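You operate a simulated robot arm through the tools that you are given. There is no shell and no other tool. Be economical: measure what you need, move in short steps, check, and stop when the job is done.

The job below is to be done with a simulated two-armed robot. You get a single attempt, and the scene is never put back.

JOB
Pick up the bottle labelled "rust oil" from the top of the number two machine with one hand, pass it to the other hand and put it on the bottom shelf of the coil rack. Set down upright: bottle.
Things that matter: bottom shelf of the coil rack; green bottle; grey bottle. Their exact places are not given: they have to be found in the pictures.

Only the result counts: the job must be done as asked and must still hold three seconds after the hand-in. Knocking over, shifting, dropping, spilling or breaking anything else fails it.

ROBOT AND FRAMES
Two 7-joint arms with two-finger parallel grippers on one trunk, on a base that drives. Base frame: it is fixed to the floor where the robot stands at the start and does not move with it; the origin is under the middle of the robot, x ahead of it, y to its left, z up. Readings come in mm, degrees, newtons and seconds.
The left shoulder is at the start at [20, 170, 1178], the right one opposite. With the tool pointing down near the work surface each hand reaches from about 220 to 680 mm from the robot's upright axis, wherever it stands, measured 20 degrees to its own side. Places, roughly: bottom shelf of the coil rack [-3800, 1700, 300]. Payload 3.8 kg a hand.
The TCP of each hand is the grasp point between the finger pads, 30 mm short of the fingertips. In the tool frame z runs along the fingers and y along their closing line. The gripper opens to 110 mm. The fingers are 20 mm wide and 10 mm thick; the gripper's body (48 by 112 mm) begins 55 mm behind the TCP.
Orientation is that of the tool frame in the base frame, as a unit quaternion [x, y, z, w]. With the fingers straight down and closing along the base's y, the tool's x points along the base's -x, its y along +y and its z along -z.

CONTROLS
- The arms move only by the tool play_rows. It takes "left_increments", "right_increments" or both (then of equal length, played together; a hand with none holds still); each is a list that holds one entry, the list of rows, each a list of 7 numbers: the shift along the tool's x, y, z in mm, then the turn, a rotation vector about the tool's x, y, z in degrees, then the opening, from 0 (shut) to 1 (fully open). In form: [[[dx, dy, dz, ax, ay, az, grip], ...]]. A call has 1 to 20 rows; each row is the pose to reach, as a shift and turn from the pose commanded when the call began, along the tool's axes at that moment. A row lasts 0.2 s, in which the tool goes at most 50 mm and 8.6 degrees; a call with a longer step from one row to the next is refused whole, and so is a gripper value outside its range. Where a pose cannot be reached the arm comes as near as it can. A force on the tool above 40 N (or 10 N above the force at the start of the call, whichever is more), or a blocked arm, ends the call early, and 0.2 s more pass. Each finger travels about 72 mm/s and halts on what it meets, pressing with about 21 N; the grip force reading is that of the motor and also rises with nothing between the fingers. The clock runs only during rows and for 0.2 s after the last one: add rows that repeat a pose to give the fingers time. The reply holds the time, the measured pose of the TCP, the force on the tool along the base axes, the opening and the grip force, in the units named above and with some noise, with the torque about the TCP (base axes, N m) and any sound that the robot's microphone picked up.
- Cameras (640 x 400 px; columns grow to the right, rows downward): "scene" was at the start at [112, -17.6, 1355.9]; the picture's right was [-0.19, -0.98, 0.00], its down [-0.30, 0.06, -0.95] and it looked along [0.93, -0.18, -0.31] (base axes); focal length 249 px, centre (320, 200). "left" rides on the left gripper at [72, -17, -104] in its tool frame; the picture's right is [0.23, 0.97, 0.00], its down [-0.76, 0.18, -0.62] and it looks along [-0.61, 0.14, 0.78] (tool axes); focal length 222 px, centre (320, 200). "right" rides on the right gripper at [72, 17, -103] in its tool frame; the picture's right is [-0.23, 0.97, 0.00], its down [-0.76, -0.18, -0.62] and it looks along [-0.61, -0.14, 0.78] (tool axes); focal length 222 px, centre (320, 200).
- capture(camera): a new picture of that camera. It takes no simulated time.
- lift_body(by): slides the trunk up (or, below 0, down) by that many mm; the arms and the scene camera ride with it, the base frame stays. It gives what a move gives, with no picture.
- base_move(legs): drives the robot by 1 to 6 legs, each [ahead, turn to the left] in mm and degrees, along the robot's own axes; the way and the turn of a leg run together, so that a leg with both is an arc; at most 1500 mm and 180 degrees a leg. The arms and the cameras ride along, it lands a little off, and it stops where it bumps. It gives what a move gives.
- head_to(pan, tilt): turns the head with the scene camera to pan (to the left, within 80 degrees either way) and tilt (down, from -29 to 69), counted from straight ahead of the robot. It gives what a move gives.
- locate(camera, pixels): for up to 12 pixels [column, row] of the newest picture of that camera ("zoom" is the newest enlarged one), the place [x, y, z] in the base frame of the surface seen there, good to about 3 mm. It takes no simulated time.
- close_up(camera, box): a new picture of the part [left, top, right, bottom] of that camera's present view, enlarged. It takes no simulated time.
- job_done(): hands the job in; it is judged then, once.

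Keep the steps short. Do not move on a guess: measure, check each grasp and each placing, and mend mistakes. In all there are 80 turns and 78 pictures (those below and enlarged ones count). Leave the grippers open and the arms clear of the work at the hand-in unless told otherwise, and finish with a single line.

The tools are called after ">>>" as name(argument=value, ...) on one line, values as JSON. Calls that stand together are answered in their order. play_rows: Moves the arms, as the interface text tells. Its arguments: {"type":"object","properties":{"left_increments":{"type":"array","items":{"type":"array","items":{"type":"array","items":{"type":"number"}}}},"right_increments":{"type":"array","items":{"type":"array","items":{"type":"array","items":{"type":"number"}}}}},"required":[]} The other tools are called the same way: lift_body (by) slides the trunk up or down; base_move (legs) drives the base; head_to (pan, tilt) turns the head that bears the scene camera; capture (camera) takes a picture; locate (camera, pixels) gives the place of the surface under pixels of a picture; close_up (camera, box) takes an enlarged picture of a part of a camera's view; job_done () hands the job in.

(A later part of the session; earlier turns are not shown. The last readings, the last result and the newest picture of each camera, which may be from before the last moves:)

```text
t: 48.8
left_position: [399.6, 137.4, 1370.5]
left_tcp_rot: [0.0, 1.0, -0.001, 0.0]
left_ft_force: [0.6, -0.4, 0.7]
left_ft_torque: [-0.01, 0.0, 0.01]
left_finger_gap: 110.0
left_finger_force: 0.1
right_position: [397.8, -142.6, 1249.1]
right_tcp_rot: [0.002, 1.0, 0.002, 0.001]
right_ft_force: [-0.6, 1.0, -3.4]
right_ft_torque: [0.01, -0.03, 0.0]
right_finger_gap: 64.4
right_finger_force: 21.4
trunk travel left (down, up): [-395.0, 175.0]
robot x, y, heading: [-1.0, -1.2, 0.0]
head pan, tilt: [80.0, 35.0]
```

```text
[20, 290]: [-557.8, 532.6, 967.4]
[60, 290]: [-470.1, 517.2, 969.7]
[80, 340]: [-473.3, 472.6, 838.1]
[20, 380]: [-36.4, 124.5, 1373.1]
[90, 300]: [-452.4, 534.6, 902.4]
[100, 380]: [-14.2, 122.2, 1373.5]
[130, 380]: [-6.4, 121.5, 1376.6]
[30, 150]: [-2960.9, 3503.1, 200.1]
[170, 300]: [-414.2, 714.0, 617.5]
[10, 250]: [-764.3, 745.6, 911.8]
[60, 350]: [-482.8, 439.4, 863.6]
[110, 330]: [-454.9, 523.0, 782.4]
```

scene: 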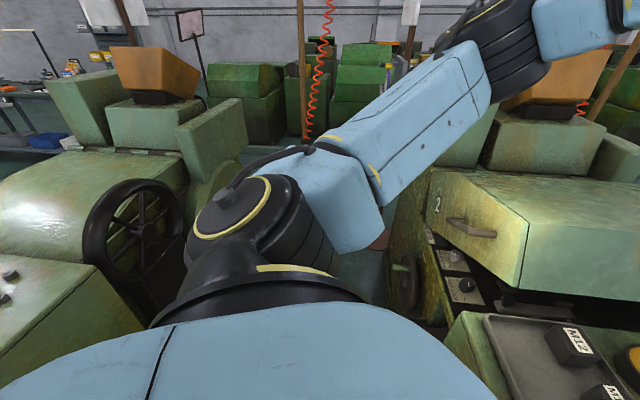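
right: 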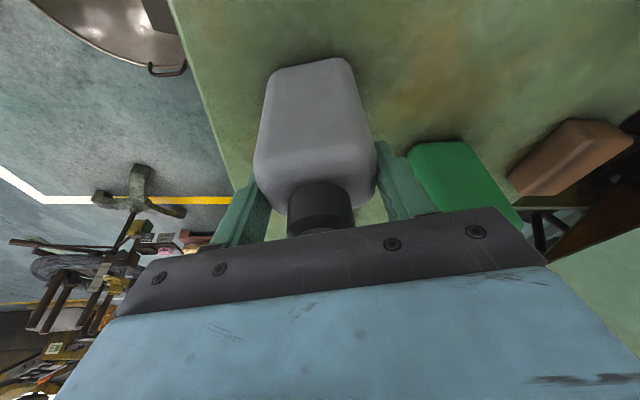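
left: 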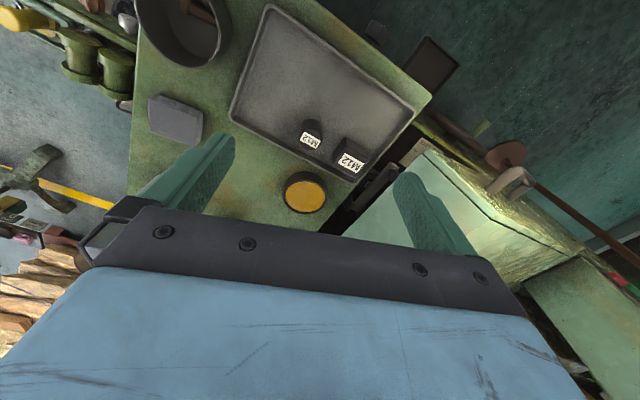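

Machine 1's table edge is at x≈−460, so I'm in a 717 mm wide slot. The exit runs right and back (about −118°) between that table's corner and the tray stand. I'll back up 90 mm to centre myself and turn right in place. The arms stay above 1100 mm, over everything near.

>>> base_move(legs=[[-90, 0], [0, -60]])

>>> head_to(pan=-40, tilt=35)

>>> capture(camera="scene")

```text
t: 52.5
left_position: [227.1, -275.2, 1371.7]
left_tcp_rot: [0.498, 0.867, 0.0, 0.0]
left_ft_force: [0.5, 0.4, 0.6]
left_ft_torque: [0.05, 0.01, 0.0]
left_finger_gap: 110.0
left_finger_force: 0.0
right_position: [-14.2, -414.7, 1249.0]
right_tcp_rot: [0.499, 0.867, 0.002, 0.002]
right_ft_force: [0.4, 0.7, -3.3]
right_ft_torque: [-0.06, -0.05, -0.04]
right_finger_gap: 64.4
right_finger_force: 20.7
trunk travel left (down, up): [-395.0, 175.0]
robot x, y, heading: [-89.5, 0.2, -59.6]
head pan, tilt: [80.0, 35.0]
```

```text
t: 54.5
left_position: [228.0, -275.2, 1370.7]
left_tcp_rot: [0.498, 0.867, 0.0, 0.0]
left_ft_force: [-0.9, 0.2, 0.6]
left_ft_torque: [0.02, -0.02, 0.0]
left_finger_gap: 109.9
left_finger_force: 0.1
right_position: [-14.0, -415.7, 1248.8]
right_tcp_rot: [0.498, 0.867, 0.001, 0.002]
right_ft_force: [-0.8, 0.6, -3.0]
right_ft_torque: [-0.02, -0.04, -0.04]
right_finger_gap: 64.2
right_finger_force: 20.9
trunk travel left (down, up): [-395.0, 175.0]
robot x, y, heading: [-95.8, -0.7, -59.4]
head pan, tilt: [-40.0, 35.0]
```

```text
51 pictures are left
```

scene: 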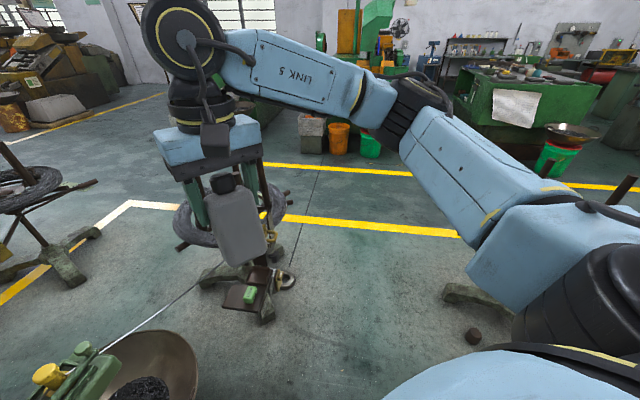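

The turn went clean. I'll measure the tray stand, the leg at (465,295), the block at (473,337), and the free floor.

>>> locate(camera="scene", pixels=[[265, 318], [222, 300], [205, 275], [290, 283], [448, 293], [473, 340], [500, 300], [350, 300], [380, 370], [425, 228], [180, 380], [620, 200]])

>>> base_move(legs=[[0, -40]])

>>> capture(camera="scene")

```text
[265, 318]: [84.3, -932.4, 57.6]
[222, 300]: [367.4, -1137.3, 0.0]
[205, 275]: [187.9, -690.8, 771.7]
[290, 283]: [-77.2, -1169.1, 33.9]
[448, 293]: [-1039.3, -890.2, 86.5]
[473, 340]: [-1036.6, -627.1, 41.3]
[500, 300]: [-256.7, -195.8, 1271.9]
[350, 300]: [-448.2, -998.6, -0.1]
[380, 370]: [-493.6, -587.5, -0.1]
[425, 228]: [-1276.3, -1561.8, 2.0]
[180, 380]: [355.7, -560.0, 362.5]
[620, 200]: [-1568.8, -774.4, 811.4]
```

```text
t: 56.8
left_position: [-26.2, -417.0, 1370.6]
left_tcp_rot: [0.766, 0.643, 0.0, 0.001]
left_ft_force: [-1.4, 0.2, -0.2]
left_ft_torque: [0.0, 0.0, 0.02]
left_finger_gap: 110.0
left_finger_force: 0.1
right_position: [-301.2, -366.3, 1249.1]
right_tcp_rot: [0.767, 0.642, 0.0, 0.002]
right_ft_force: [0.3, -0.7, -3.5]
right_ft_torque: [-0.05, 0.02, 0.01]
right_finger_gap: 64.5
right_finger_force: 21.1
trunk travel left (down, up): [-395.0, 175.0]
robot x, y, heading: [-95.3, -4.4, -99.7]
head pan, tilt: [-40.0, 35.0]
```

```text
50 pictures are left
```

scene: 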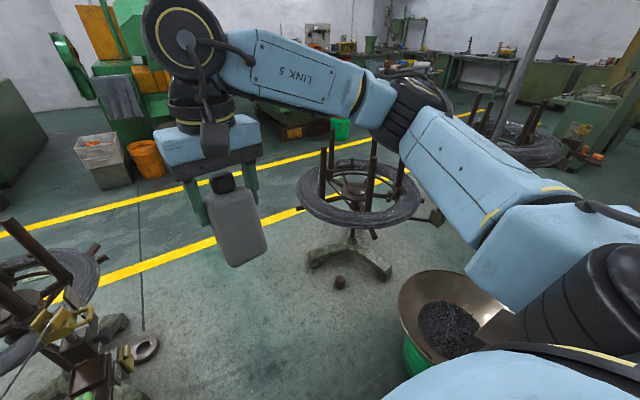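

Now I look toward −140°. I'll measure the wok's near rim, the wheel stand's rims, and the ring on the floor.

>>> locate(camera="scene", pixels=[[400, 310], [432, 358], [410, 370], [298, 192], [310, 265], [338, 283], [147, 350], [105, 320], [95, 270], [422, 195], [230, 320], [300, 380]])

```text
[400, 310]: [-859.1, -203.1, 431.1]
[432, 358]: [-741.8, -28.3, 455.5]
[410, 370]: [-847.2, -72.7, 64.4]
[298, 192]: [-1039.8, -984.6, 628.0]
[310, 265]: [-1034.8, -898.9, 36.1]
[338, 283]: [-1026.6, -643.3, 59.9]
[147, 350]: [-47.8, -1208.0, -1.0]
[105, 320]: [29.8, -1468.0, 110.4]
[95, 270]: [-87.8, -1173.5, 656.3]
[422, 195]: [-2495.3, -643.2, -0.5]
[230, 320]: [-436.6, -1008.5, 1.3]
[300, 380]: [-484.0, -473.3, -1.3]
```

The corridor toward −112° has at least 400 mm clear on each side of my path. I'll drive out to the aisle at about (−755,−1625), turn to face −x, and look.

>>> base_move(legs=[[0, -12], [1100, 0], [650, 0], [0, -68]])

>>> head_to(pan=0, tilt=15)

>>> capture(camera="scene")

>>> head_to(pan=-50, tilt=15)

>>> capture(camera="scene")

```text
t: 69.5
left_position: [-1137.8, -1769.6, 1371.1]
left_tcp_rot: [1.0, -0.004, -0.001, 0.0]
left_ft_force: [-0.5, -0.1, 0.0]
left_ft_torque: [0.0, 0.0, 0.0]
left_finger_gap: 109.9
left_finger_force: 0.1
right_position: [-1135.1, -1488.5, 1248.6]
right_tcp_rot: [1.0, -0.005, 0.0, 0.002]
right_ft_force: [-0.1, 0.2, -3.3]
right_ft_torque: [0.0, 0.05, -0.01]
right_finger_gap: 64.2
right_finger_force: 20.8
trunk travel left (down, up): [-395.0, 175.0]
robot x, y, heading: [-738.2, -1635.7, 179.6]
head pan, tilt: [-40.0, 35.0]
```

```text
t: 70.5
left_position: [-1137.9, -1768.8, 1370.9]
left_tcp_rot: [1.0, -0.004, -0.001, 0.001]
left_ft_force: [0.7, -0.8, -0.4]
left_ft_torque: [0.0, 0.01, 0.0]
left_finger_gap: 110.0
left_finger_force: 0.2
right_position: [-1135.2, -1489.0, 1249.9]
right_tcp_rot: [1.0, -0.005, -0.001, 0.001]
right_ft_force: [-0.4, -0.2, -2.6]
right_ft_torque: [0.02, 0.08, -0.01]
right_finger_gap: 64.1
right_finger_force: 21.1
trunk travel left (down, up): [-395.0, 175.0]
robot x, y, heading: [-738.8, -1636.3, 179.8]
head pan, tilt: [0.0, 15.0]
```

```text
49 pictures are left
```

scene: 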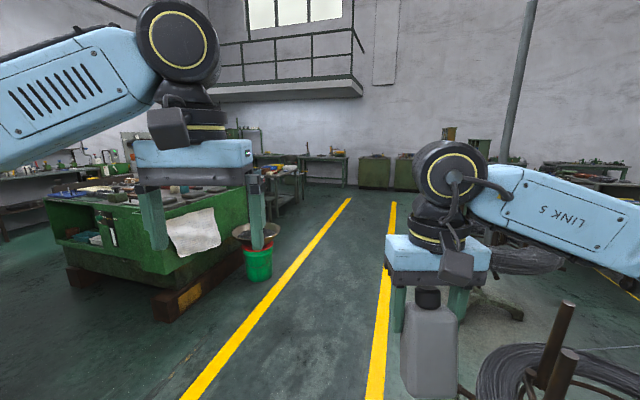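

```text
t: 71.7
left_position: [-1137.6, -1770.4, 1371.1]
left_tcp_rot: [1.0, -0.003, -0.001, 0.001]
left_ft_force: [0.1, 0.3, -0.2]
left_ft_torque: [0.01, -0.01, 0.01]
left_finger_gap: 110.3
left_finger_force: 0.1
right_position: [-1134.8, -1489.0, 1250.0]
right_tcp_rot: [1.0, -0.005, -0.001, 0.002]
right_ft_force: [0.1, -0.1, -2.8]
right_ft_torque: [-0.01, 0.04, 0.02]
right_finger_gap: 64.3
right_finger_force: 21.5
trunk travel left (down, up): [-395.0, 175.0]
robot x, y, heading: [-736.3, -1630.0, 179.8]
head pan, tilt: [-50.0, 15.0]
```

```text
48 pictures are left
```

scene: 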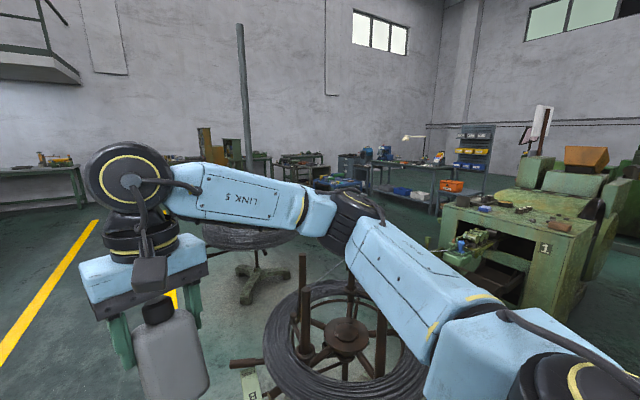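

I'll measure the second stand, the pole, the green bench, and machine 1's corner to plan a path toward (−3800,1700).

>>> locate(camera="scene", pixels=[[248, 300], [240, 265], [285, 272], [252, 150], [215, 240], [500, 300], [445, 230], [310, 160], [300, 158], [365, 190], [385, 215], [330, 245]])

>>> close_up(camera="scene", box=[200, 110, 500, 260])

```text
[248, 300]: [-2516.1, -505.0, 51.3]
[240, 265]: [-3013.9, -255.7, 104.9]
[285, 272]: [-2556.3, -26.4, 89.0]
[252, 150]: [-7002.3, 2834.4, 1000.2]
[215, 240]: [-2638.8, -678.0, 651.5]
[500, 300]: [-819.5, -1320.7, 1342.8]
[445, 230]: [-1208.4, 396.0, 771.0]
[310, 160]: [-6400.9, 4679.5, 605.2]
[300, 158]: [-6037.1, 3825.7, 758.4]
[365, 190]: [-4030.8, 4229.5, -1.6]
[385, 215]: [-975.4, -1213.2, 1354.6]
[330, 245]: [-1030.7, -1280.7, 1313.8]
```

```text
2.13 times, centred on (350, 185) of scene
```

zoom: 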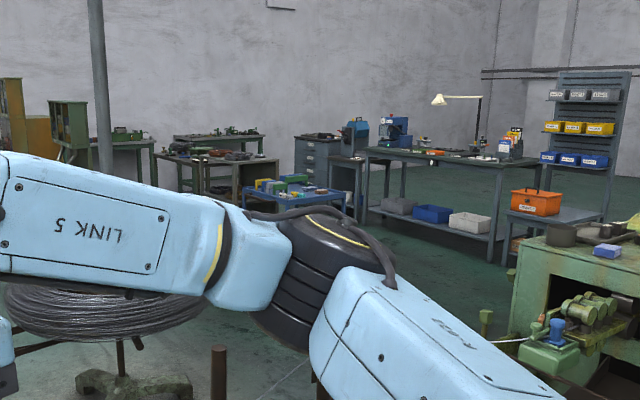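

The second stand is around (−2700,−400), and machine 1's corner is at (−1208,396). The corridor at x≈−1850 is clear. I'll drive there, turn to face +y, and look.

>>> base_move(legs=[[1110, 0], [0, -80]])

>>> head_to(pan=20, tilt=15)

>>> capture(camera="scene")

```text
t: 80.8
left_position: [-2055.8, -1268.9, 1370.9]
left_tcp_rot: [0.773, -0.635, 0.0, -0.001]
left_ft_force: [0.2, 0.3, -0.1]
left_ft_torque: [-0.03, -0.02, 0.0]
left_finger_gap: 110.1
left_finger_force: 0.1
right_position: [-1780.8, -1215.4, 1248.6]
right_tcp_rot: [0.771, -0.636, -0.001, 0.001]
right_ft_force: [0.0, 0.7, -2.7]
right_ft_torque: [0.04, 0.0, 0.0]
right_finger_gap: 63.7
right_finger_force: 20.9
trunk travel left (down, up): [-395.0, 175.0]
robot x, y, heading: [-1844.8, -1636.3, 101.2]
head pan, tilt: [-50.0, 15.0]
```

```text
t: 82.2
left_position: [-2056.1, -1269.0, 1372.5]
left_tcp_rot: [0.773, -0.635, 0.0, 0.0]
left_ft_force: [-0.1, 0.0, 0.4]
left_ft_torque: [-0.01, 0.01, -0.01]
left_finger_gap: 109.7
left_finger_force: 0.0
right_position: [-1781.2, -1215.7, 1249.0]
right_tcp_rot: [0.772, -0.636, -0.001, 0.001]
right_ft_force: [-0.2, -0.1, -1.9]
right_ft_torque: [0.07, 0.02, -0.02]
right_finger_gap: 63.8
right_finger_force: 20.8
trunk travel left (down, up): [-395.0, 175.0]
robot x, y, heading: [-1845.0, -1633.6, 101.1]
head pan, tilt: [20.0, 15.0]
```

```text
46 pictures are left
```

scene: 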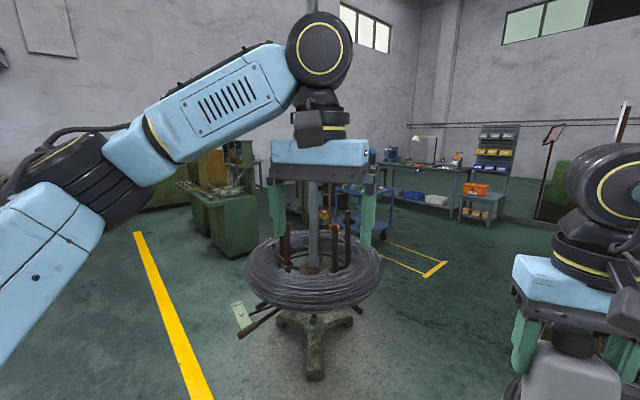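

I'll measure the cart at (350,225), the yellow corner at (437,272), the stand, and the bench.

>>> locate(camera="scene", pixels=[[315, 370], [350, 322], [375, 265], [355, 222], [372, 240], [437, 272], [390, 243], [230, 240], [470, 215], [340, 205], [480, 160], [270, 190]])

>>> close_up(camera="scene", box=[260, 150, 460, 280])

```text
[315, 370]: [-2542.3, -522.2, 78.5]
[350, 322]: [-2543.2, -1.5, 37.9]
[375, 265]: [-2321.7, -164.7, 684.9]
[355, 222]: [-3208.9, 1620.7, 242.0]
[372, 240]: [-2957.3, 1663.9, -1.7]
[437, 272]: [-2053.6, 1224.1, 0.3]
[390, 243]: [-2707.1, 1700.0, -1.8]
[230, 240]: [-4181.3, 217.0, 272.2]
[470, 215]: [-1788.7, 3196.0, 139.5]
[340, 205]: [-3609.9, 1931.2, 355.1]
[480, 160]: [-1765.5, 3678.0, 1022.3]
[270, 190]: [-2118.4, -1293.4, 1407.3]
```

```text
3.08 times, centred on (360, 215) of scene
```

zoom: 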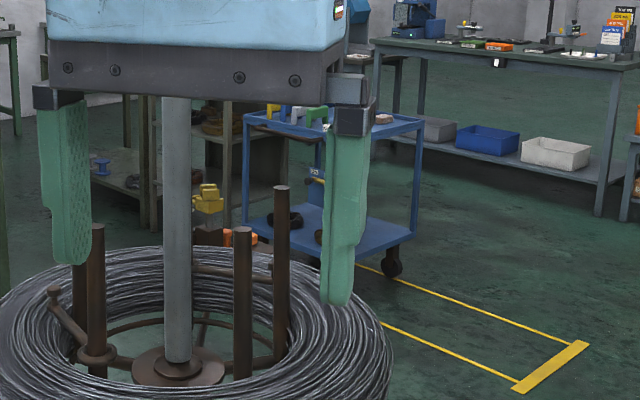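

Behind the cart I can make out a rack with coils. I'll drive up the corridor at x≈−1845 to y≈+260 and look from there.

>>> base_move(legs=[[0, -11], [1500, 0], [400, 0], [0, 50]])

>>> head_to(pan=0, tilt=20)

>>> capture(camera="scene")

```text
t: 86.4
left_position: [-1982.4, -712.4, 1369.0]
left_tcp_rot: [-0.701, 0.713, -0.001, -0.003]
left_ft_force: [-0.3, 0.5, -0.2]
left_ft_torque: [-0.04, -0.01, -0.04]
left_finger_gap: 110.2
left_finger_force: 0.1
right_position: [-1701.5, -718.5, 1247.7]
right_tcp_rot: [-0.699, 0.715, 0.0, 0.001]
right_ft_force: [-0.6, 0.2, -2.6]
right_ft_torque: [0.05, -0.02, -0.02]
right_finger_gap: 63.9
right_finger_force: 20.8
trunk travel left (down, up): [-395.0, 175.0]
robot x, y, heading: [-1854.1, -1120.3, 88.8]
head pan, tilt: [20.0, 15.0]
stopped in leg 2: the robot was blocked; the commanded pose is now the measured one
```

```text
t: 87.2
left_position: [-1981.5, -714.7, 1369.4]
left_tcp_rot: [-0.702, 0.712, -0.001, -0.002]
left_ft_force: [-0.1, 0.1, -0.3]
left_ft_torque: [0.03, -0.01, -0.02]
left_finger_gap: 109.8
left_finger_force: 0.0
right_position: [-1701.8, -720.0, 1248.3]
right_tcp_rot: [-0.699, 0.715, 0.001, -0.001]
right_ft_force: [0.3, 0.3, -2.8]
right_ft_torque: [0.05, 0.03, -0.01]
right_finger_gap: 63.7
right_finger_force: 21.4
trunk travel left (down, up): [-395.0, 175.0]
robot x, y, heading: [-1854.1, -1116.5, 88.7]
head pan, tilt: [0.0, 20.0]
```

```text
44 pictures are left
```

scene: 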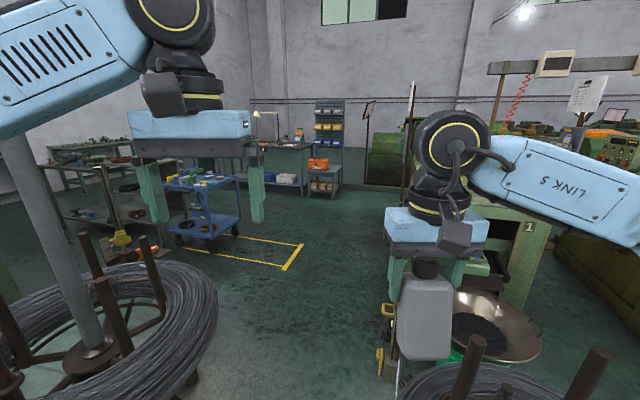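

I was blocked at y=−1120. I'll look at the stand on my right and measure its rim.

>>> locate(camera="scene", pixels=[[420, 375], [470, 350], [590, 365], [215, 310], [190, 380], [110, 265], [380, 310], [378, 360], [460, 385], [530, 350]])

>>> head_to(pan=-60, tilt=40)

>>> capture(camera="scene")

>>> head_to(pan=60, tilt=40)

>>> capture(camera="scene")

```text
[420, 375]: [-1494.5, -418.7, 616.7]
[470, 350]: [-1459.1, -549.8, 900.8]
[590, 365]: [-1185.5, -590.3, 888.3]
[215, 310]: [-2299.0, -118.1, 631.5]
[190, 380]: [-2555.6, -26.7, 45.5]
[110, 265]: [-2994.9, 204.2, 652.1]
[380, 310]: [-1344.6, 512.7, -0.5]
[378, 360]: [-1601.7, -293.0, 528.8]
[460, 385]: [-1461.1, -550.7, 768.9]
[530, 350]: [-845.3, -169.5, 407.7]
```

```text
t: 88.5
left_position: [-1980.7, -715.6, 1369.4]
left_tcp_rot: [-0.701, 0.713, -0.002, -0.001]
left_ft_force: [-1.0, -1.5, 0.1]
left_ft_torque: [0.02, -0.03, 0.01]
left_finger_gap: 110.1
left_finger_force: 0.1
right_position: [-1701.2, -722.2, 1249.4]
right_tcp_rot: [-0.699, 0.715, 0.0, 0.0]
right_ft_force: [0.1, 0.4, -3.3]
right_ft_torque: [0.05, 0.01, -0.01]
right_finger_gap: 63.9
right_finger_force: 20.9
trunk travel left (down, up): [-395.0, 175.0]
robot x, y, heading: [-1851.1, -1116.9, 88.7]
head pan, tilt: [-60.0, 40.0]
```

```text
43 pictures are left
```

scene: 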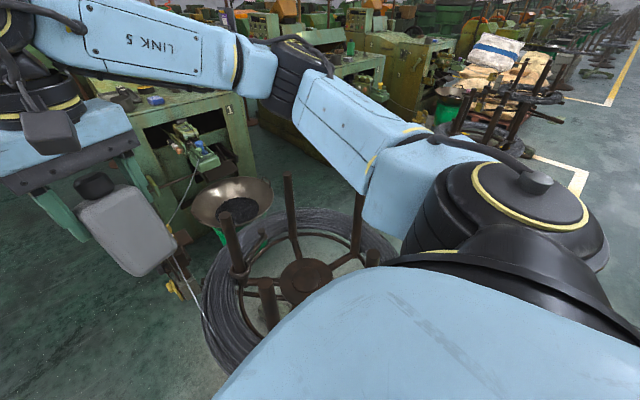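

```text
t: 90.5
left_position: [-1981.7, -714.9, 1369.5]
left_tcp_rot: [-0.701, 0.713, -0.001, -0.002]
left_ft_force: [-0.1, -0.5, 0.2]
left_ft_torque: [-0.01, -0.03, -0.01]
left_finger_gap: 109.9
left_finger_force: 0.0
right_position: [-1701.3, -720.5, 1248.9]
right_tcp_rot: [-0.699, 0.715, 0.001, -0.001]
right_ft_force: [0.1, -0.4, -2.3]
right_ft_torque: [0.04, 0.02, 0.0]
right_finger_gap: 63.8
right_finger_force: 21.7
trunk travel left (down, up): [-395.0, 175.0]
robot x, y, heading: [-1858.1, -1113.4, 88.6]
head pan, tilt: [60.0, 40.0]
```

```text
42 pictures are left
```

scene: 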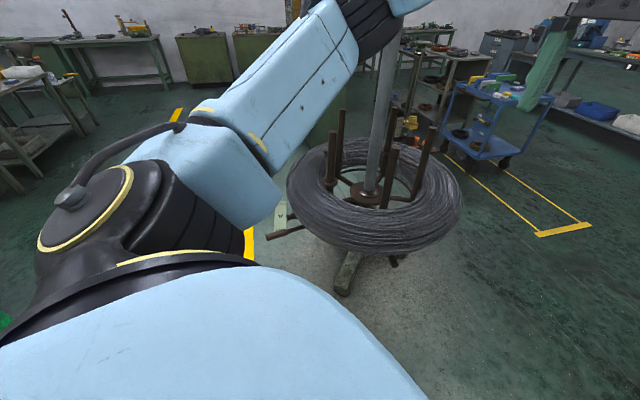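

The base touched the first stand's coil rim, so its radius is about 300 mm. I'll check that the stand looks undisturbed, and measure both rims and the way around the west side of the second stand.

>>> locate(camera="scene", pixels=[[290, 185], [458, 185], [378, 250], [372, 145], [370, 192], [272, 235], [345, 285], [20, 185], [82, 130], [180, 85], [220, 80], [440, 100]])

>>> base_move(legs=[[-250, 0]])

>>> head_to(pan=-45, tilt=35)

>>> capture(camera="scene")

```text
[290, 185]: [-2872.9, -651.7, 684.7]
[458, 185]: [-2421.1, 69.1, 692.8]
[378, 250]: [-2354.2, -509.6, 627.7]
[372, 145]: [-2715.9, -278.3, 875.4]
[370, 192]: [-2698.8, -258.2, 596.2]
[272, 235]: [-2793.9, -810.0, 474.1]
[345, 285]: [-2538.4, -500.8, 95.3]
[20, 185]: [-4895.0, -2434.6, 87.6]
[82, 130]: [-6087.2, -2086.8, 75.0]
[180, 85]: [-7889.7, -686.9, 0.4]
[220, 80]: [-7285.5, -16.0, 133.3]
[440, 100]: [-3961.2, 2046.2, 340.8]
```

```text
t: 92.3
left_position: [-1988.8, -961.6, 1368.7]
left_tcp_rot: [-0.703, 0.712, -0.001, -0.002]
left_ft_force: [0.1, 0.1, -0.3]
left_ft_torque: [-0.02, -0.01, 0.0]
left_finger_gap: 110.3
left_finger_force: 0.0
right_position: [-1708.2, -966.3, 1248.4]
right_tcp_rot: [-0.7, 0.714, 0.001, -0.001]
right_ft_force: [0.0, -1.2, -3.3]
right_ft_torque: [0.06, 0.04, 0.01]
right_finger_gap: 63.8
right_finger_force: 20.8
trunk travel left (down, up): [-395.0, 175.0]
robot x, y, heading: [-1863.4, -1360.5, 88.9]
head pan, tilt: [60.0, 40.0]
```

```text
t: 94.1
left_position: [-1988.4, -961.4, 1368.8]
left_tcp_rot: [-0.703, 0.711, -0.001, -0.001]
left_ft_force: [0.5, -0.2, -0.4]
left_ft_torque: [-0.01, 0.02, -0.03]
left_finger_gap: 109.9
left_finger_force: 0.0
right_position: [-1707.9, -966.1, 1248.5]
right_tcp_rot: [-0.7, 0.714, 0.001, -0.001]
right_ft_force: [0.8, 0.4, -3.1]
right_ft_torque: [0.06, 0.02, 0.01]
right_finger_gap: 64.0
right_finger_force: 21.0
trunk travel left (down, up): [-395.0, 175.0]
robot x, y, heading: [-1856.4, -1364.9, 89.0]
head pan, tilt: [-45.0, 35.0]
```

```text
41 pictures are left
```

scene: 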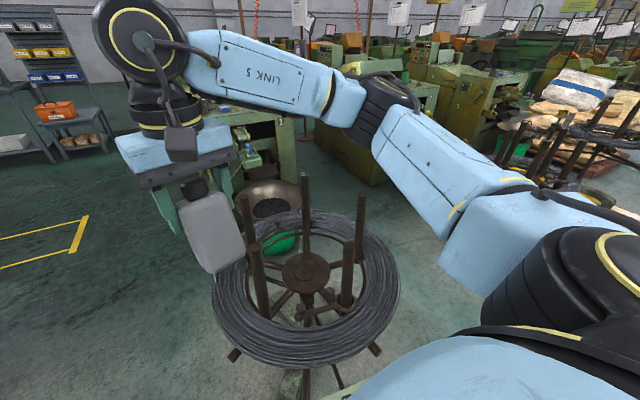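

I'll measure the first stand's centre and rim precisely.

>>> locate(camera="scene", pixels=[[306, 268], [215, 295], [398, 285], [300, 365], [306, 390], [235, 352], [375, 348], [232, 240], [262, 185], [120, 240], [200, 255]])

```text
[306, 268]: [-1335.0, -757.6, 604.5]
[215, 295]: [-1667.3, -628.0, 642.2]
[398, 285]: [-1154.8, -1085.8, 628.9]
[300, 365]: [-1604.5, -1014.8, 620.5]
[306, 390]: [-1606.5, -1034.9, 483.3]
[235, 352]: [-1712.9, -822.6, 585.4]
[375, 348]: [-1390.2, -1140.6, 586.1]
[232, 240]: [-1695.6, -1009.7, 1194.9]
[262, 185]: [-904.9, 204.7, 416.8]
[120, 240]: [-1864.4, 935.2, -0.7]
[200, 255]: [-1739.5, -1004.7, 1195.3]
```

The gap between the stands leaves too little margin. West of the second stand (centre (−2700,−260), radius 430) looks wider. I'll turn to face −x, drive 1500 mm, turn to +y, and look.

>>> base_move(legs=[[0, 91], [1500, 0], [150, 0], [0, -80]])

>>> head_to(pan=0, tilt=22)

>>> capture(camera="scene")

```text
t: 109.6
left_position: [-3673.0, -956.0, 1370.2]
left_tcp_rot: [0.762, -0.647, 0.001, 0.001]
left_ft_force: [0.2, 0.4, -0.3]
left_ft_torque: [0.01, 0.0, -0.02]
left_finger_gap: 109.8
left_finger_force: 0.0
right_position: [-3396.4, -913.3, 1248.0]
right_tcp_rot: [0.76, -0.65, -0.001, 0.001]
right_ft_force: [-0.6, 0.5, -2.3]
right_ft_torque: [0.04, 0.01, -0.02]
right_finger_gap: 63.9
right_finger_force: 20.9
trunk travel left (down, up): [-395.0, 175.0]
robot x, y, heading: [-3473.6, -1329.6, 98.8]
head pan, tilt: [-45.0, 35.0]
```

```text
t: 110.7
left_position: [-3674.4, -956.1, 1369.8]
left_tcp_rot: [0.762, -0.647, 0.001, 0.002]
left_ft_force: [-0.2, -0.3, -0.6]
left_ft_torque: [0.0, 0.01, 0.02]
left_finger_gap: 109.9
left_finger_force: 0.0
right_position: [-3396.3, -911.1, 1248.6]
right_tcp_rot: [0.76, -0.65, 0.0, 0.001]
right_ft_force: [0.4, 0.5, -2.9]
right_ft_torque: [0.02, 0.0, -0.03]
right_finger_gap: 64.0
right_finger_force: 20.9
trunk travel left (down, up): [-395.0, 175.0]
robot x, y, heading: [-3475.5, -1333.8, 98.8]
head pan, tilt: [0.0, 22.0]
```

```text
40 pictures are left
```

scene: 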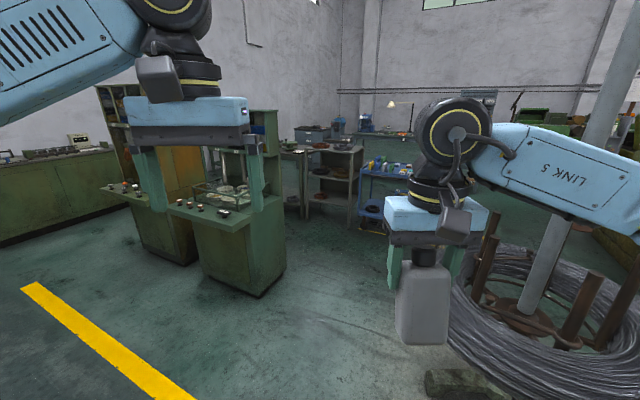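

Now the coil rack is in view at about (335,180), with the cart right of it. I'll zoom in and measure.

>>> close_up(camera="scene", box=[270, 130, 430, 240])

>>> locate(camera="zoom", pixels=[[240, 250], [310, 280], [160, 245], [330, 370], [130, 320], [210, 320], [250, 180], [270, 75], [370, 90], [360, 310], [470, 330], [560, 360]])

>>> locate(camera="scene", pixels=[[285, 280], [262, 297], [450, 370], [425, 385], [470, 280], [380, 235], [355, 225], [350, 300]])

```text
3.64 times, centred on (350, 185) of scene
```

zoom: 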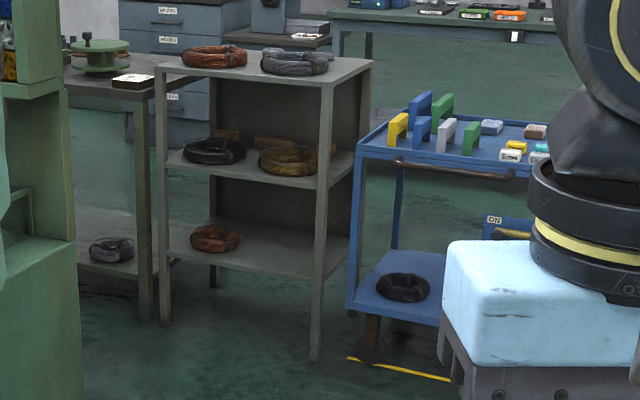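

```text
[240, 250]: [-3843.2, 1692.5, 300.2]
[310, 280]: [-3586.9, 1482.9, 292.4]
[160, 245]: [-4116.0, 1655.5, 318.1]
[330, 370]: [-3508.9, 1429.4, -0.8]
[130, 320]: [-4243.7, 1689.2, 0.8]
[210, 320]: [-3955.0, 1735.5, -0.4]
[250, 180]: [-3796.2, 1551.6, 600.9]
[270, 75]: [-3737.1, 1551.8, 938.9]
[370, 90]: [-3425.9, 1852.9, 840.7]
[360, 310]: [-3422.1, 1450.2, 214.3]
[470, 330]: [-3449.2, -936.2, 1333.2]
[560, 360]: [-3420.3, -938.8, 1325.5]
```

```text
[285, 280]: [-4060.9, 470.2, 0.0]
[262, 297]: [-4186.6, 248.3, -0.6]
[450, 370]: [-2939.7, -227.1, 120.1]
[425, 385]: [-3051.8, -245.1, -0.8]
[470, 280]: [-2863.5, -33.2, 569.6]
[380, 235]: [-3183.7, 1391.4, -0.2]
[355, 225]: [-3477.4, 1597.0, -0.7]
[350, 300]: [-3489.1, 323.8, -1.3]
```

The coil rack's bottom shelf is at z=300, with clearance up to about 580. Its front edge runs from about (−4100,1655) to (−3520,1440), so it faces about −110°, and its right half is free.

I picked the bottle with a 15° tool tilt, so it leans in the hand now. For the handover I'll re-tilt the right hand so the bottle stands upright, bring it to the centre front, and swing the left hand aside.

>>> play_rows(left_increments=[[[14, 33, 14, 0, 0, 0, 1], [28, 66, 28, 0, 0, 0, 1], [42, 98, 42, 0, 0, 0, 1], [56, 130, 56, 0, 0, 0, 1], [70, 163, 70, 0, 0, 0, 1], [70, 163, 70, 0, 0, 0, 1], [70, 163, 70, 0, 0, 0, 1]]], right_increments=[[[0, 0, 0, 0, 0, 0, 0], [0, 0, 0, 0, 0, 0, 0], [-19, 33, 10, 0.52, -2.97, 3.98, 0], [-38, 65, 20, 1.05, -5.94, 7.96, 0], [-57, 98, 30, 1.57, -8.9, 11.94, 0], [-76, 130, 40, 2.1, -11.9, 15.9, 0], [-95, 163, 49, 2.62, -14.86, 19.9, 0]]])

>>> head_to(pan=0, tilt=30)

>>> capture(camera="scene")

```text
t: 112.3
left_position: [-3828.1, -1050.5, 1300.7]
left_tcp_rot: [0.762, -0.647, 0.001, 0.001]
left_ft_force: [-0.5, -0.8, -0.1]
left_ft_torque: [0.0, -0.01, 0.01]
left_finger_gap: 110.1
left_finger_force: 0.0
right_position: [-3573.7, -842.1, 1198.6]
right_tcp_rot: [-0.629, 0.766, 0.085, 0.101]
right_ft_force: [-0.6, -0.3, -2.7]
right_ft_torque: [0.02, 0.0, -0.05]
right_finger_gap: 63.7
right_finger_force: 20.6
trunk travel left (down, up): [-395.0, 175.0]
robot x, y, heading: [-3476.4, -1329.5, 99.1]
head pan, tilt: [0.0, 22.0]
```

```text
t: 113.0
left_position: [-3823.5, -1049.9, 1300.3]
left_tcp_rot: [0.762, -0.648, 0.002, 0.002]
left_ft_force: [-0.6, 1.0, 0.3]
left_ft_torque: [0.0, 0.02, -0.01]
left_finger_gap: 110.2
left_finger_force: 0.0
right_position: [-3570.5, -842.7, 1200.0]
right_tcp_rot: [-0.629, 0.766, 0.084, 0.101]
right_ft_force: [-0.6, 0.3, -3.1]
right_ft_torque: [-0.02, -0.01, 0.02]
right_finger_gap: 63.9
right_finger_force: 20.8
trunk travel left (down, up): [-395.0, 175.0]
robot x, y, heading: [-3475.7, -1332.0, 99.0]
head pan, tilt: [0.0, 30.0]
```

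```text
38 pictures are left
```

scene: 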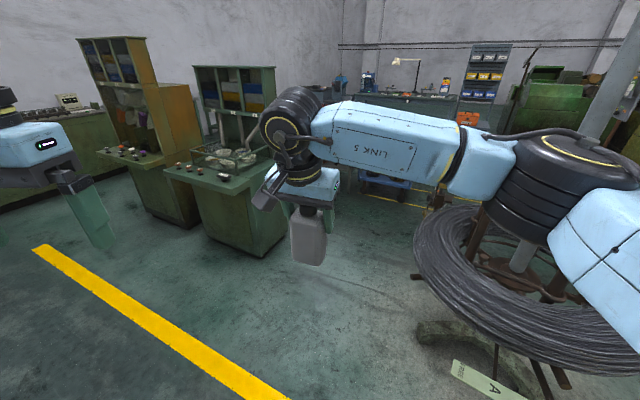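

The bottle hangs almost upright at TCP (−3571,−843,1200). Now I'll bring the left hand, tilted 62° forward with the fingers 28° below horizontal, to a pre-grasp 150 mm behind the lower body. It rotates first, then translates.

>>> play_rows(left_increments=[[[0, 0, 0, 1.35, -7.68, 2.25, 1], [0, 0, 0, 2.7, -15.35, 4.5, 1], [0, 0, 0, 4.05, -23.0, 6.75, 1], [0, 0, 0, 5.4, -30.7, 9, 1], [0, 0, 0, 6.75, -38.4, 11.25, 1], [0, 0, 0, 8.1, -46.05, 13.5, 1], [0, 0, 0, 9.45, -53.7, 15.75, 1], [0, 0, 0, 10.8, -61.4, 18, 1], [-6, -34, 12, 10.8, -61.4, 18, 1], [-12, -68, 24, 10.8, -61.4, 18, 1], [-18, -102, 37, 10.8, -61.4, 18, 1], [-24, -136, 49, 10.8, -61.4, 18, 1], [-30, -170, 61, 10.8, -61.4, 18, 1], [-35, -204, 74, 10.8, -61.4, 18, 1], [-39, -238, 86, 10.8, -61.4, 18, 1], [-39, -238, 86, 10.8, -61.4, 18, 1]]])

>>> capture(camera="left")

>>> capture(camera="scene")

```text
t: 116.4
left_position: [-3584.0, -953.1, 1211.3]
left_tcp_rot: [-0.548, 0.66, 0.329, 0.395]
left_ft_force: [-0.1, -0.1, -0.5]
left_ft_torque: [-0.01, 0.0, -0.02]
left_finger_gap: 110.3
left_finger_force: 0.0
left hand out of reach, approached as far as the arm can: row 6, 7, 8, 9, 10, 11, 12, 13, 14, 15, 16
right_position: [-3572.7, -842.8, 1199.1]
right_tcp_rot: [-0.63, 0.766, 0.084, 0.1]
right_ft_force: [-1.0, -0.7, -2.6]
right_ft_torque: [-0.01, -0.04, 0.04]
right_finger_gap: 63.9
right_finger_force: 20.7
trunk travel left (down, up): [-395.0, 175.0]
robot x, y, heading: [-3478.3, -1327.9, 98.8]
head pan, tilt: [0.0, 30.0]
```

```text
37 pictures are left
```

left: 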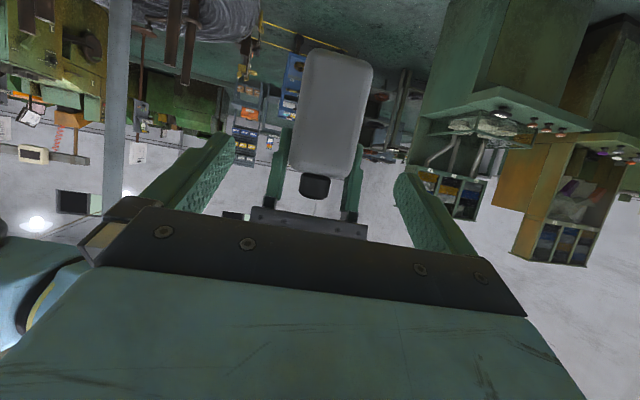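

```text
36 pictures are left
```

scene: 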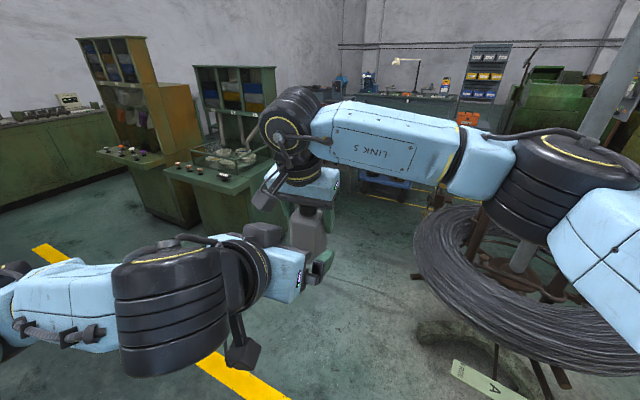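

The left hand is oriented as wanted, with the bottle between its fingers in the left view. I'll measure the bottle's faces to confirm it's upright and aligned.

>>> locate(camera="left", pixels=[[335, 60], [327, 110], [318, 160], [308, 105], [350, 112], [300, 150], [345, 160], [318, 62], [358, 72], [315, 187]])

```text
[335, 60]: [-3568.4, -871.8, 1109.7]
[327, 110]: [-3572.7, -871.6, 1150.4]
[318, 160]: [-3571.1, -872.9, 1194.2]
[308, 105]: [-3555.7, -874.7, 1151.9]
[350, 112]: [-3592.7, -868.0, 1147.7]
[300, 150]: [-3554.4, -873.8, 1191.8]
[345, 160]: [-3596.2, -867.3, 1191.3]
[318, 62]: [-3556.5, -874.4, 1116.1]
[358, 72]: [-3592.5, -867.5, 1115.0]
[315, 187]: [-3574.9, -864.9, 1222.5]
```

The bottle is upright (its face is vertical at y≈−872) and aligned. I'll advance the left hand 127 mm along its fingers around the lower body.

>>> play_rows(left_increments=[[[5, 6, 10, 0, 0, 0, 1], [5, 6, 35, 0, 0, 0, 1], [5, 6, 60, 0, 0, 0, 1], [5, 6, 85, 0, 0, 0, 1], [5, 6, 107, 0, 0, 0, 1], [5, 6, 127, 0, 0, 0, 1], [5, 6, 127, 0, 0, 0, 1]]])

>>> capture(camera="left")

>>> close_up(camera="scene", box=[230, 150, 390, 300])

```text
t: 118.0
left_position: [-3572.6, -841.4, 1149.3]
left_tcp_rot: [-0.547, 0.661, 0.328, 0.395]
left_ft_force: [0.1, 0.7, -0.1]
left_ft_torque: [0.0, 0.03, 0.03]
left_finger_gap: 110.0
left_finger_force: 0.0
right_position: [-3572.9, -843.0, 1198.4]
right_tcp_rot: [-0.63, 0.766, 0.084, 0.1]
right_ft_force: [-0.3, 0.4, -3.3]
right_ft_torque: [0.02, -0.01, 0.0]
right_finger_gap: 63.9
right_finger_force: 20.9
trunk travel left (down, up): [-395.0, 175.0]
robot x, y, heading: [-3473.4, -1331.2, 99.0]
head pan, tilt: [0.0, 30.0]
```

```text
35 pictures are left
```

left: 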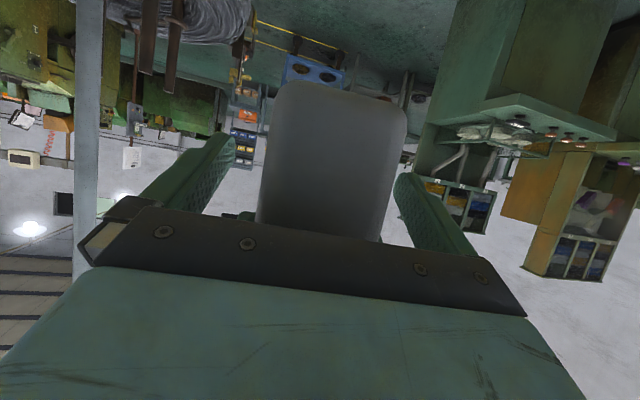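

```text
2.67 times, centred on (310, 225) of scene
```

zoom: 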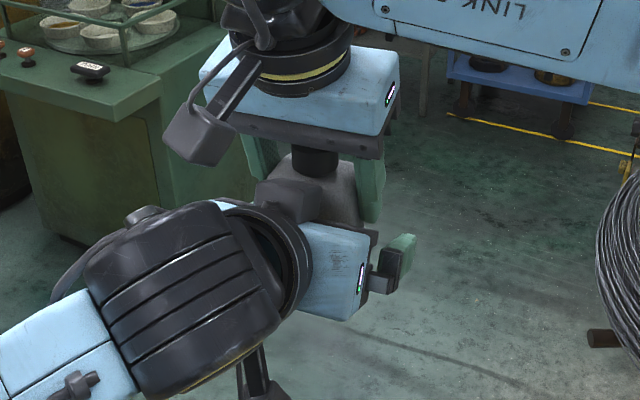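

No contact so far. I'll lower the left hand 6 mm to clear the right fingertips, then close it.

>>> play_rows(left_increments=[[[5.3, 0, 2.8, 0, 0, 0, 1], [5.3, 0, 2.8, 0, 0, 0, 0.8], [5.3, 0, 2.8, 0, 0, 0, 0.65], [5.3, 0, 2.8, 0, 0, 0, 0.5], [5.3, 0, 2.8, 0, 0, 0, 0.3], [5.3, 0, 2.8, 0, 0, 0, 0], [5.3, 0, 2.8, 0, 0, 0, 0], [5.3, 0, 2.8, 0, 0, 0, 0]]])

```text
t: 119.8
left_position: [-3571.5, -842.2, 1141.7]
left_tcp_rot: [-0.548, 0.661, 0.329, 0.394]
left_ft_force: [-14.4, 5.3, -1.1]
left_ft_torque: [0.02, -0.63, -0.55]
left_finger_gap: 63.9
left_finger_force: 21.6
right_position: [-3572.3, -842.5, 1199.6]
right_tcp_rot: [-0.63, 0.766, 0.083, 0.102]
right_ft_force: [15.3, -5.5, -0.5]
right_ft_torque: [-0.28, -0.21, 0.55]
right_finger_gap: 63.8
right_finger_force: 20.8
trunk travel left (down, up): [-395.0, 175.0]
robot x, y, heading: [-3476.6, -1330.0, 98.9]
head pan, tilt: [0.0, 30.0]
```

Both hands hold it (63.9 and 63.8 mm gaps). I'll open the right hand a little and check the left keeps hold.

>>> play_rows(right_increments=[[[0, 0, 0, 0, 0, 0, 0.62], [0, 0, 0, 0, 0, 0, 0.7], [0, 0, 0, 0, 0, 0, 0.8], [0, 0, 0, 0, 0, 0, 0.8]]])

>>> close_up(camera="scene", box=[230, 150, 390, 300])

```text
t: 120.8
left_position: [-3570.0, -843.2, 1142.8]
left_tcp_rot: [-0.547, 0.661, 0.328, 0.396]
left_ft_force: [-0.3, -0.4, -0.5]
left_ft_torque: [0.02, -0.02, -0.04]
left_finger_gap: 63.6
left_finger_force: 20.6
right_position: [-3572.3, -842.6, 1199.5]
right_tcp_rot: [-0.629, 0.766, 0.084, 0.1]
right_ft_force: [0.0, 0.1, -0.8]
right_ft_torque: [0.02, -0.01, 0.0]
right_finger_gap: 87.9
right_finger_force: 0.1
trunk travel left (down, up): [-395.0, 175.0]
robot x, y, heading: [-3474.8, -1330.6, 99.0]
head pan, tilt: [0.0, 30.0]
```

```text
2.67 times, centred on (310, 225) of scene
```

zoom: 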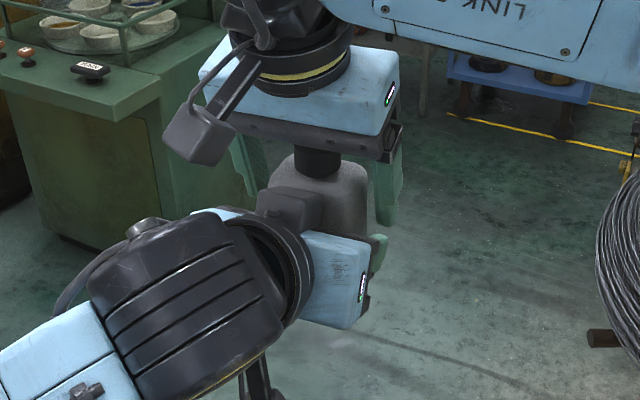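

The left hand holds. I'll pull the right hand up along its fingers, then out to its own side.

>>> play_rows(right_increments=[[[0, 0, -20, 0, 0, 0, 0.8], [0, 0, -55, 0, 0, 0, 0.8], [0, 0, -90, 0, 0, 0, 0.8], [0, 0, -125, 0, 0, 0, 0.8], [0, -40, -140, 0, 0, 0, 0.8], [0, -85, -140, 0, 0, 0, 1], [10, -130, -140, 0, 0, 0, 1], [20, -175, -140, 0, 0, 0, 1], [30, -220, -140, 0, 0, 0, 1], [30, -220, -140, 0, 0, 0, 1]]])

>>> capture(camera="scene")

```text
t: 123.0
left_position: [-3571.7, -841.8, 1143.2]
left_tcp_rot: [-0.547, 0.661, 0.327, 0.396]
left_ft_force: [0.0, -0.1, -0.4]
left_ft_torque: [0.04, -0.02, -0.04]
left_finger_gap: 64.0
left_finger_force: 20.7
right_position: [-3371.6, -950.1, 1327.8]
right_tcp_rot: [-0.63, 0.766, 0.083, 0.1]
right_ft_force: [0.2, 0.1, 0.2]
right_ft_torque: [-0.04, -0.03, -0.01]
right_finger_gap: 110.1
right_finger_force: 0.1
trunk travel left (down, up): [-395.0, 175.0]
robot x, y, heading: [-3476.0, -1331.0, 99.0]
head pan, tilt: [0.0, 30.0]
```

```text
32 pictures are left
```

scene: 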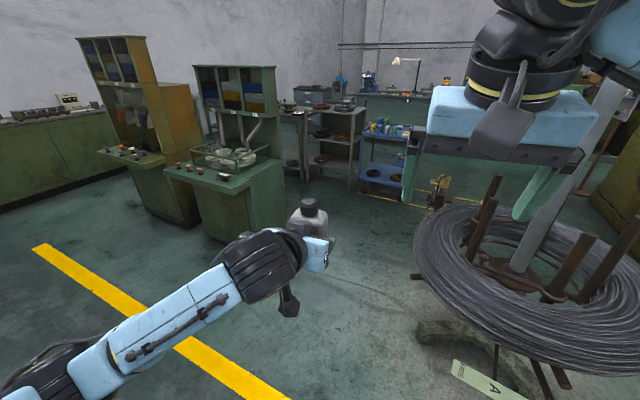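

The handover worked. Next I'll tuck the right hand up and back, clear of the rack top (912 plus coils) for when I lower. I'll also check how far the left elbow sticks out.

>>> locate(camera="scene", pixels=[[60, 365], [20, 385], [110, 345], [200, 300], [100, 340], [285, 285], [308, 208], [310, 235], [270, 255], [410, 275], [440, 200]])

>>> play_rows(right_increments=[[[20, -10, -20, 0, 0, 0, 1], [50, -20, -50, 0, 2, 0, 1], [80, -30, -80, 0, 5, 0, 1], [110, -40, -110, 0, 8, 0, 1], [140, -50, -140, 0, 12, 0, 1], [150, -60, -160, 0, 15, 0, 1], [150, -60, -160, 0, 15, 0, 1]]])

```text
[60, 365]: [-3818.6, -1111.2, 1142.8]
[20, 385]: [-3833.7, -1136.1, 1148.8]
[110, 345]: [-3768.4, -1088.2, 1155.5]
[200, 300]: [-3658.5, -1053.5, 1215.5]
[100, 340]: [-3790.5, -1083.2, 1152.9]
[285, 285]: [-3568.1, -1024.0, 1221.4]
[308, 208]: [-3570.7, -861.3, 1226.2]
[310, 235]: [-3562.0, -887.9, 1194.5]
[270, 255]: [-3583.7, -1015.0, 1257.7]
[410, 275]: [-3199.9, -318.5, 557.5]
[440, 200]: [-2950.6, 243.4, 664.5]
```

```text
t: 124.1
left_position: [-3569.9, -842.9, 1141.1]
left_tcp_rot: [-0.548, 0.661, 0.328, 0.394]
left_ft_force: [0.3, 0.5, 0.0]
left_ft_torque: [0.03, -0.01, -0.02]
left_finger_gap: 63.7
left_finger_force: 20.9
right_position: [-3353.2, -1079.7, 1398.7]
right_tcp_rot: [-0.627, 0.776, 0.038, 0.057]
right_ft_force: [-1.6, 7.3, -11.0]
right_ft_torque: [0.46, -0.57, -0.46]
right_finger_gap: 110.1
right_finger_force: 0.1
trunk travel left (down, up): [-395.0, 175.0]
robot x, y, heading: [-3473.8, -1326.6, 98.9]
head pan, tilt: [0.0, 30.0]
stopped in row 5 (right hand): the force on the tool passed its limit at 100 N (the readings are from after the stop); the commanded pose is now the measured one
```

The right hand came too close to its own shoulder and touched. I'll ease it ahead and outward.

>>> play_rows(right_increments=[[[-20, 0, 5, 0, 0, 0, 1], [-50, -20, 5, 0, 0, 0, 1], [-70, -60, 0, 0, 0, 0, 1], [-80, -90, -20, 0, 0, 0, 1], [-80, -90, -40, 0, 0, 0, 1], [-80, -90, -40, 0, 0, 0, 1]]])

>>> capture(camera="scene")

```text
t: 125.5
left_position: [-3569.9, -841.5, 1141.0]
left_tcp_rot: [-0.548, 0.661, 0.328, 0.394]
left_ft_force: [0.7, 0.6, -0.5]
left_ft_torque: [-0.01, -0.03, 0.03]
left_finger_gap: 63.8
left_finger_force: 20.9
right_position: [-3249.7, -1024.9, 1450.4]
right_tcp_rot: [-0.628, 0.775, 0.036, 0.055]
right_ft_force: [0.2, -0.5, -0.6]
right_ft_torque: [0.02, 0.0, 0.0]
right_finger_gap: 110.0
right_finger_force: 0.1
trunk travel left (down, up): [-395.0, 175.0]
robot x, y, heading: [-3479.6, -1328.6, 98.9]
head pan, tilt: [0.0, 30.0]
```

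```text
31 pictures are left
```

scene: 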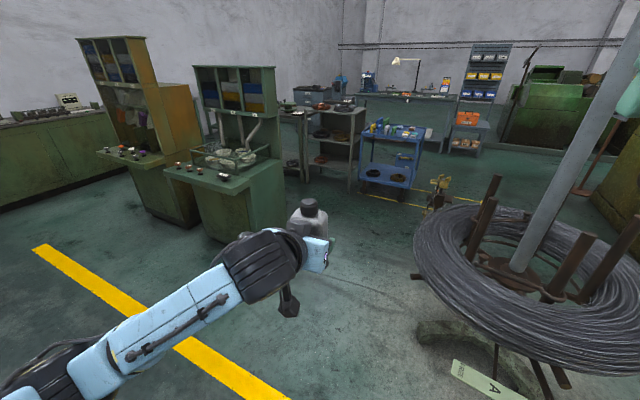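

The way ahead is clear; a spoke of the second stand reaches x≈−3200 and the bench corner is at x≈−4060. I'll drive a gentle dog-leg to about (−3535,850).

>>> base_move(legs=[[0, -3.5], [1135, 0], [0, -8], [1000, 0]])

>>> head_to(pan=5, tilt=40)

>>> capture(camera="scene")

```text
t: 137.2
left_position: [-3562.3, 1309.7, 1142.3]
left_tcp_rot: [-0.487, 0.706, 0.292, 0.423]
left_ft_force: [0.6, -0.2, 0.3]
left_ft_torque: [0.02, -0.06, -0.02]
left_finger_gap: 63.9
left_finger_force: 20.9
right_position: [-3279.3, 1072.4, 1451.4]
right_tcp_rot: [-0.558, 0.827, 0.031, 0.059]
right_ft_force: [-0.3, 0.5, 0.0]
right_ft_torque: [-0.02, 0.0, 0.01]
right_finger_gap: 110.2
right_finger_force: 0.1
trunk travel left (down, up): [-395.0, 175.0]
robot x, y, heading: [-3553.6, 814.4, 88.7]
head pan, tilt: [0.0, 30.0]
```

```text
t: 137.9
left_position: [-3561.8, 1309.5, 1143.6]
left_tcp_rot: [-0.488, 0.706, 0.293, 0.422]
left_ft_force: [-0.3, 0.8, -0.7]
left_ft_torque: [0.0, 0.01, 0.02]
left_finger_gap: 63.7
left_finger_force: 21.4
right_position: [-3279.0, 1074.0, 1451.5]
right_tcp_rot: [-0.558, 0.827, 0.032, 0.058]
right_ft_force: [-1.0, 0.0, 0.8]
right_ft_torque: [0.0, 0.0, -0.02]
right_finger_gap: 109.9
right_finger_force: 0.1
trunk travel left (down, up): [-395.0, 175.0]
robot x, y, heading: [-3554.8, 815.9, 88.8]
head pan, tilt: [5.0, 40.0]
```

```text
30 pictures are left
```

scene: 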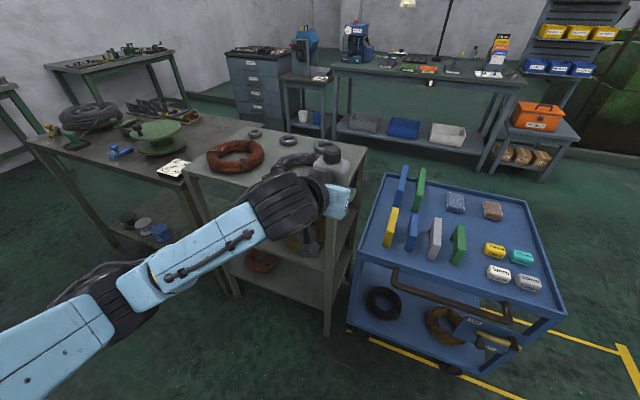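

I'm in front of the rack. I'll zoom in on the rack and measure the front edge, legs, coil, and cart corners.

>>> close_up(camera="scene", box=[170, 130, 410, 350])

>>> locate(camera="scene", pixels=[[327, 333], [327, 300], [235, 295], [188, 172], [328, 206], [262, 262], [310, 280], [300, 295], [352, 325], [448, 370], [352, 290], [565, 318]])

```text
1.82 times, centred on (290, 240) of scene
```

zoom: 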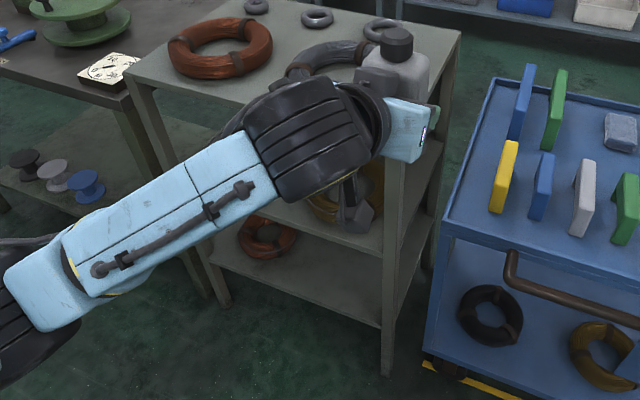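

```text
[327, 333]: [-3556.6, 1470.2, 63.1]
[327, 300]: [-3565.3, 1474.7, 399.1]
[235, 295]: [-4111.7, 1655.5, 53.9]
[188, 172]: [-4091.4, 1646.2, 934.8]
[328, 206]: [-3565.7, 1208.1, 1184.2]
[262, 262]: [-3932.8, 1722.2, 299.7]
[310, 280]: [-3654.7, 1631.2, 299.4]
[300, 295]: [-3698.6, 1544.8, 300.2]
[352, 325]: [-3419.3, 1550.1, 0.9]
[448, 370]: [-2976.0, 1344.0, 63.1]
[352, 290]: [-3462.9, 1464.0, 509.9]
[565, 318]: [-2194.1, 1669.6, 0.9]
```

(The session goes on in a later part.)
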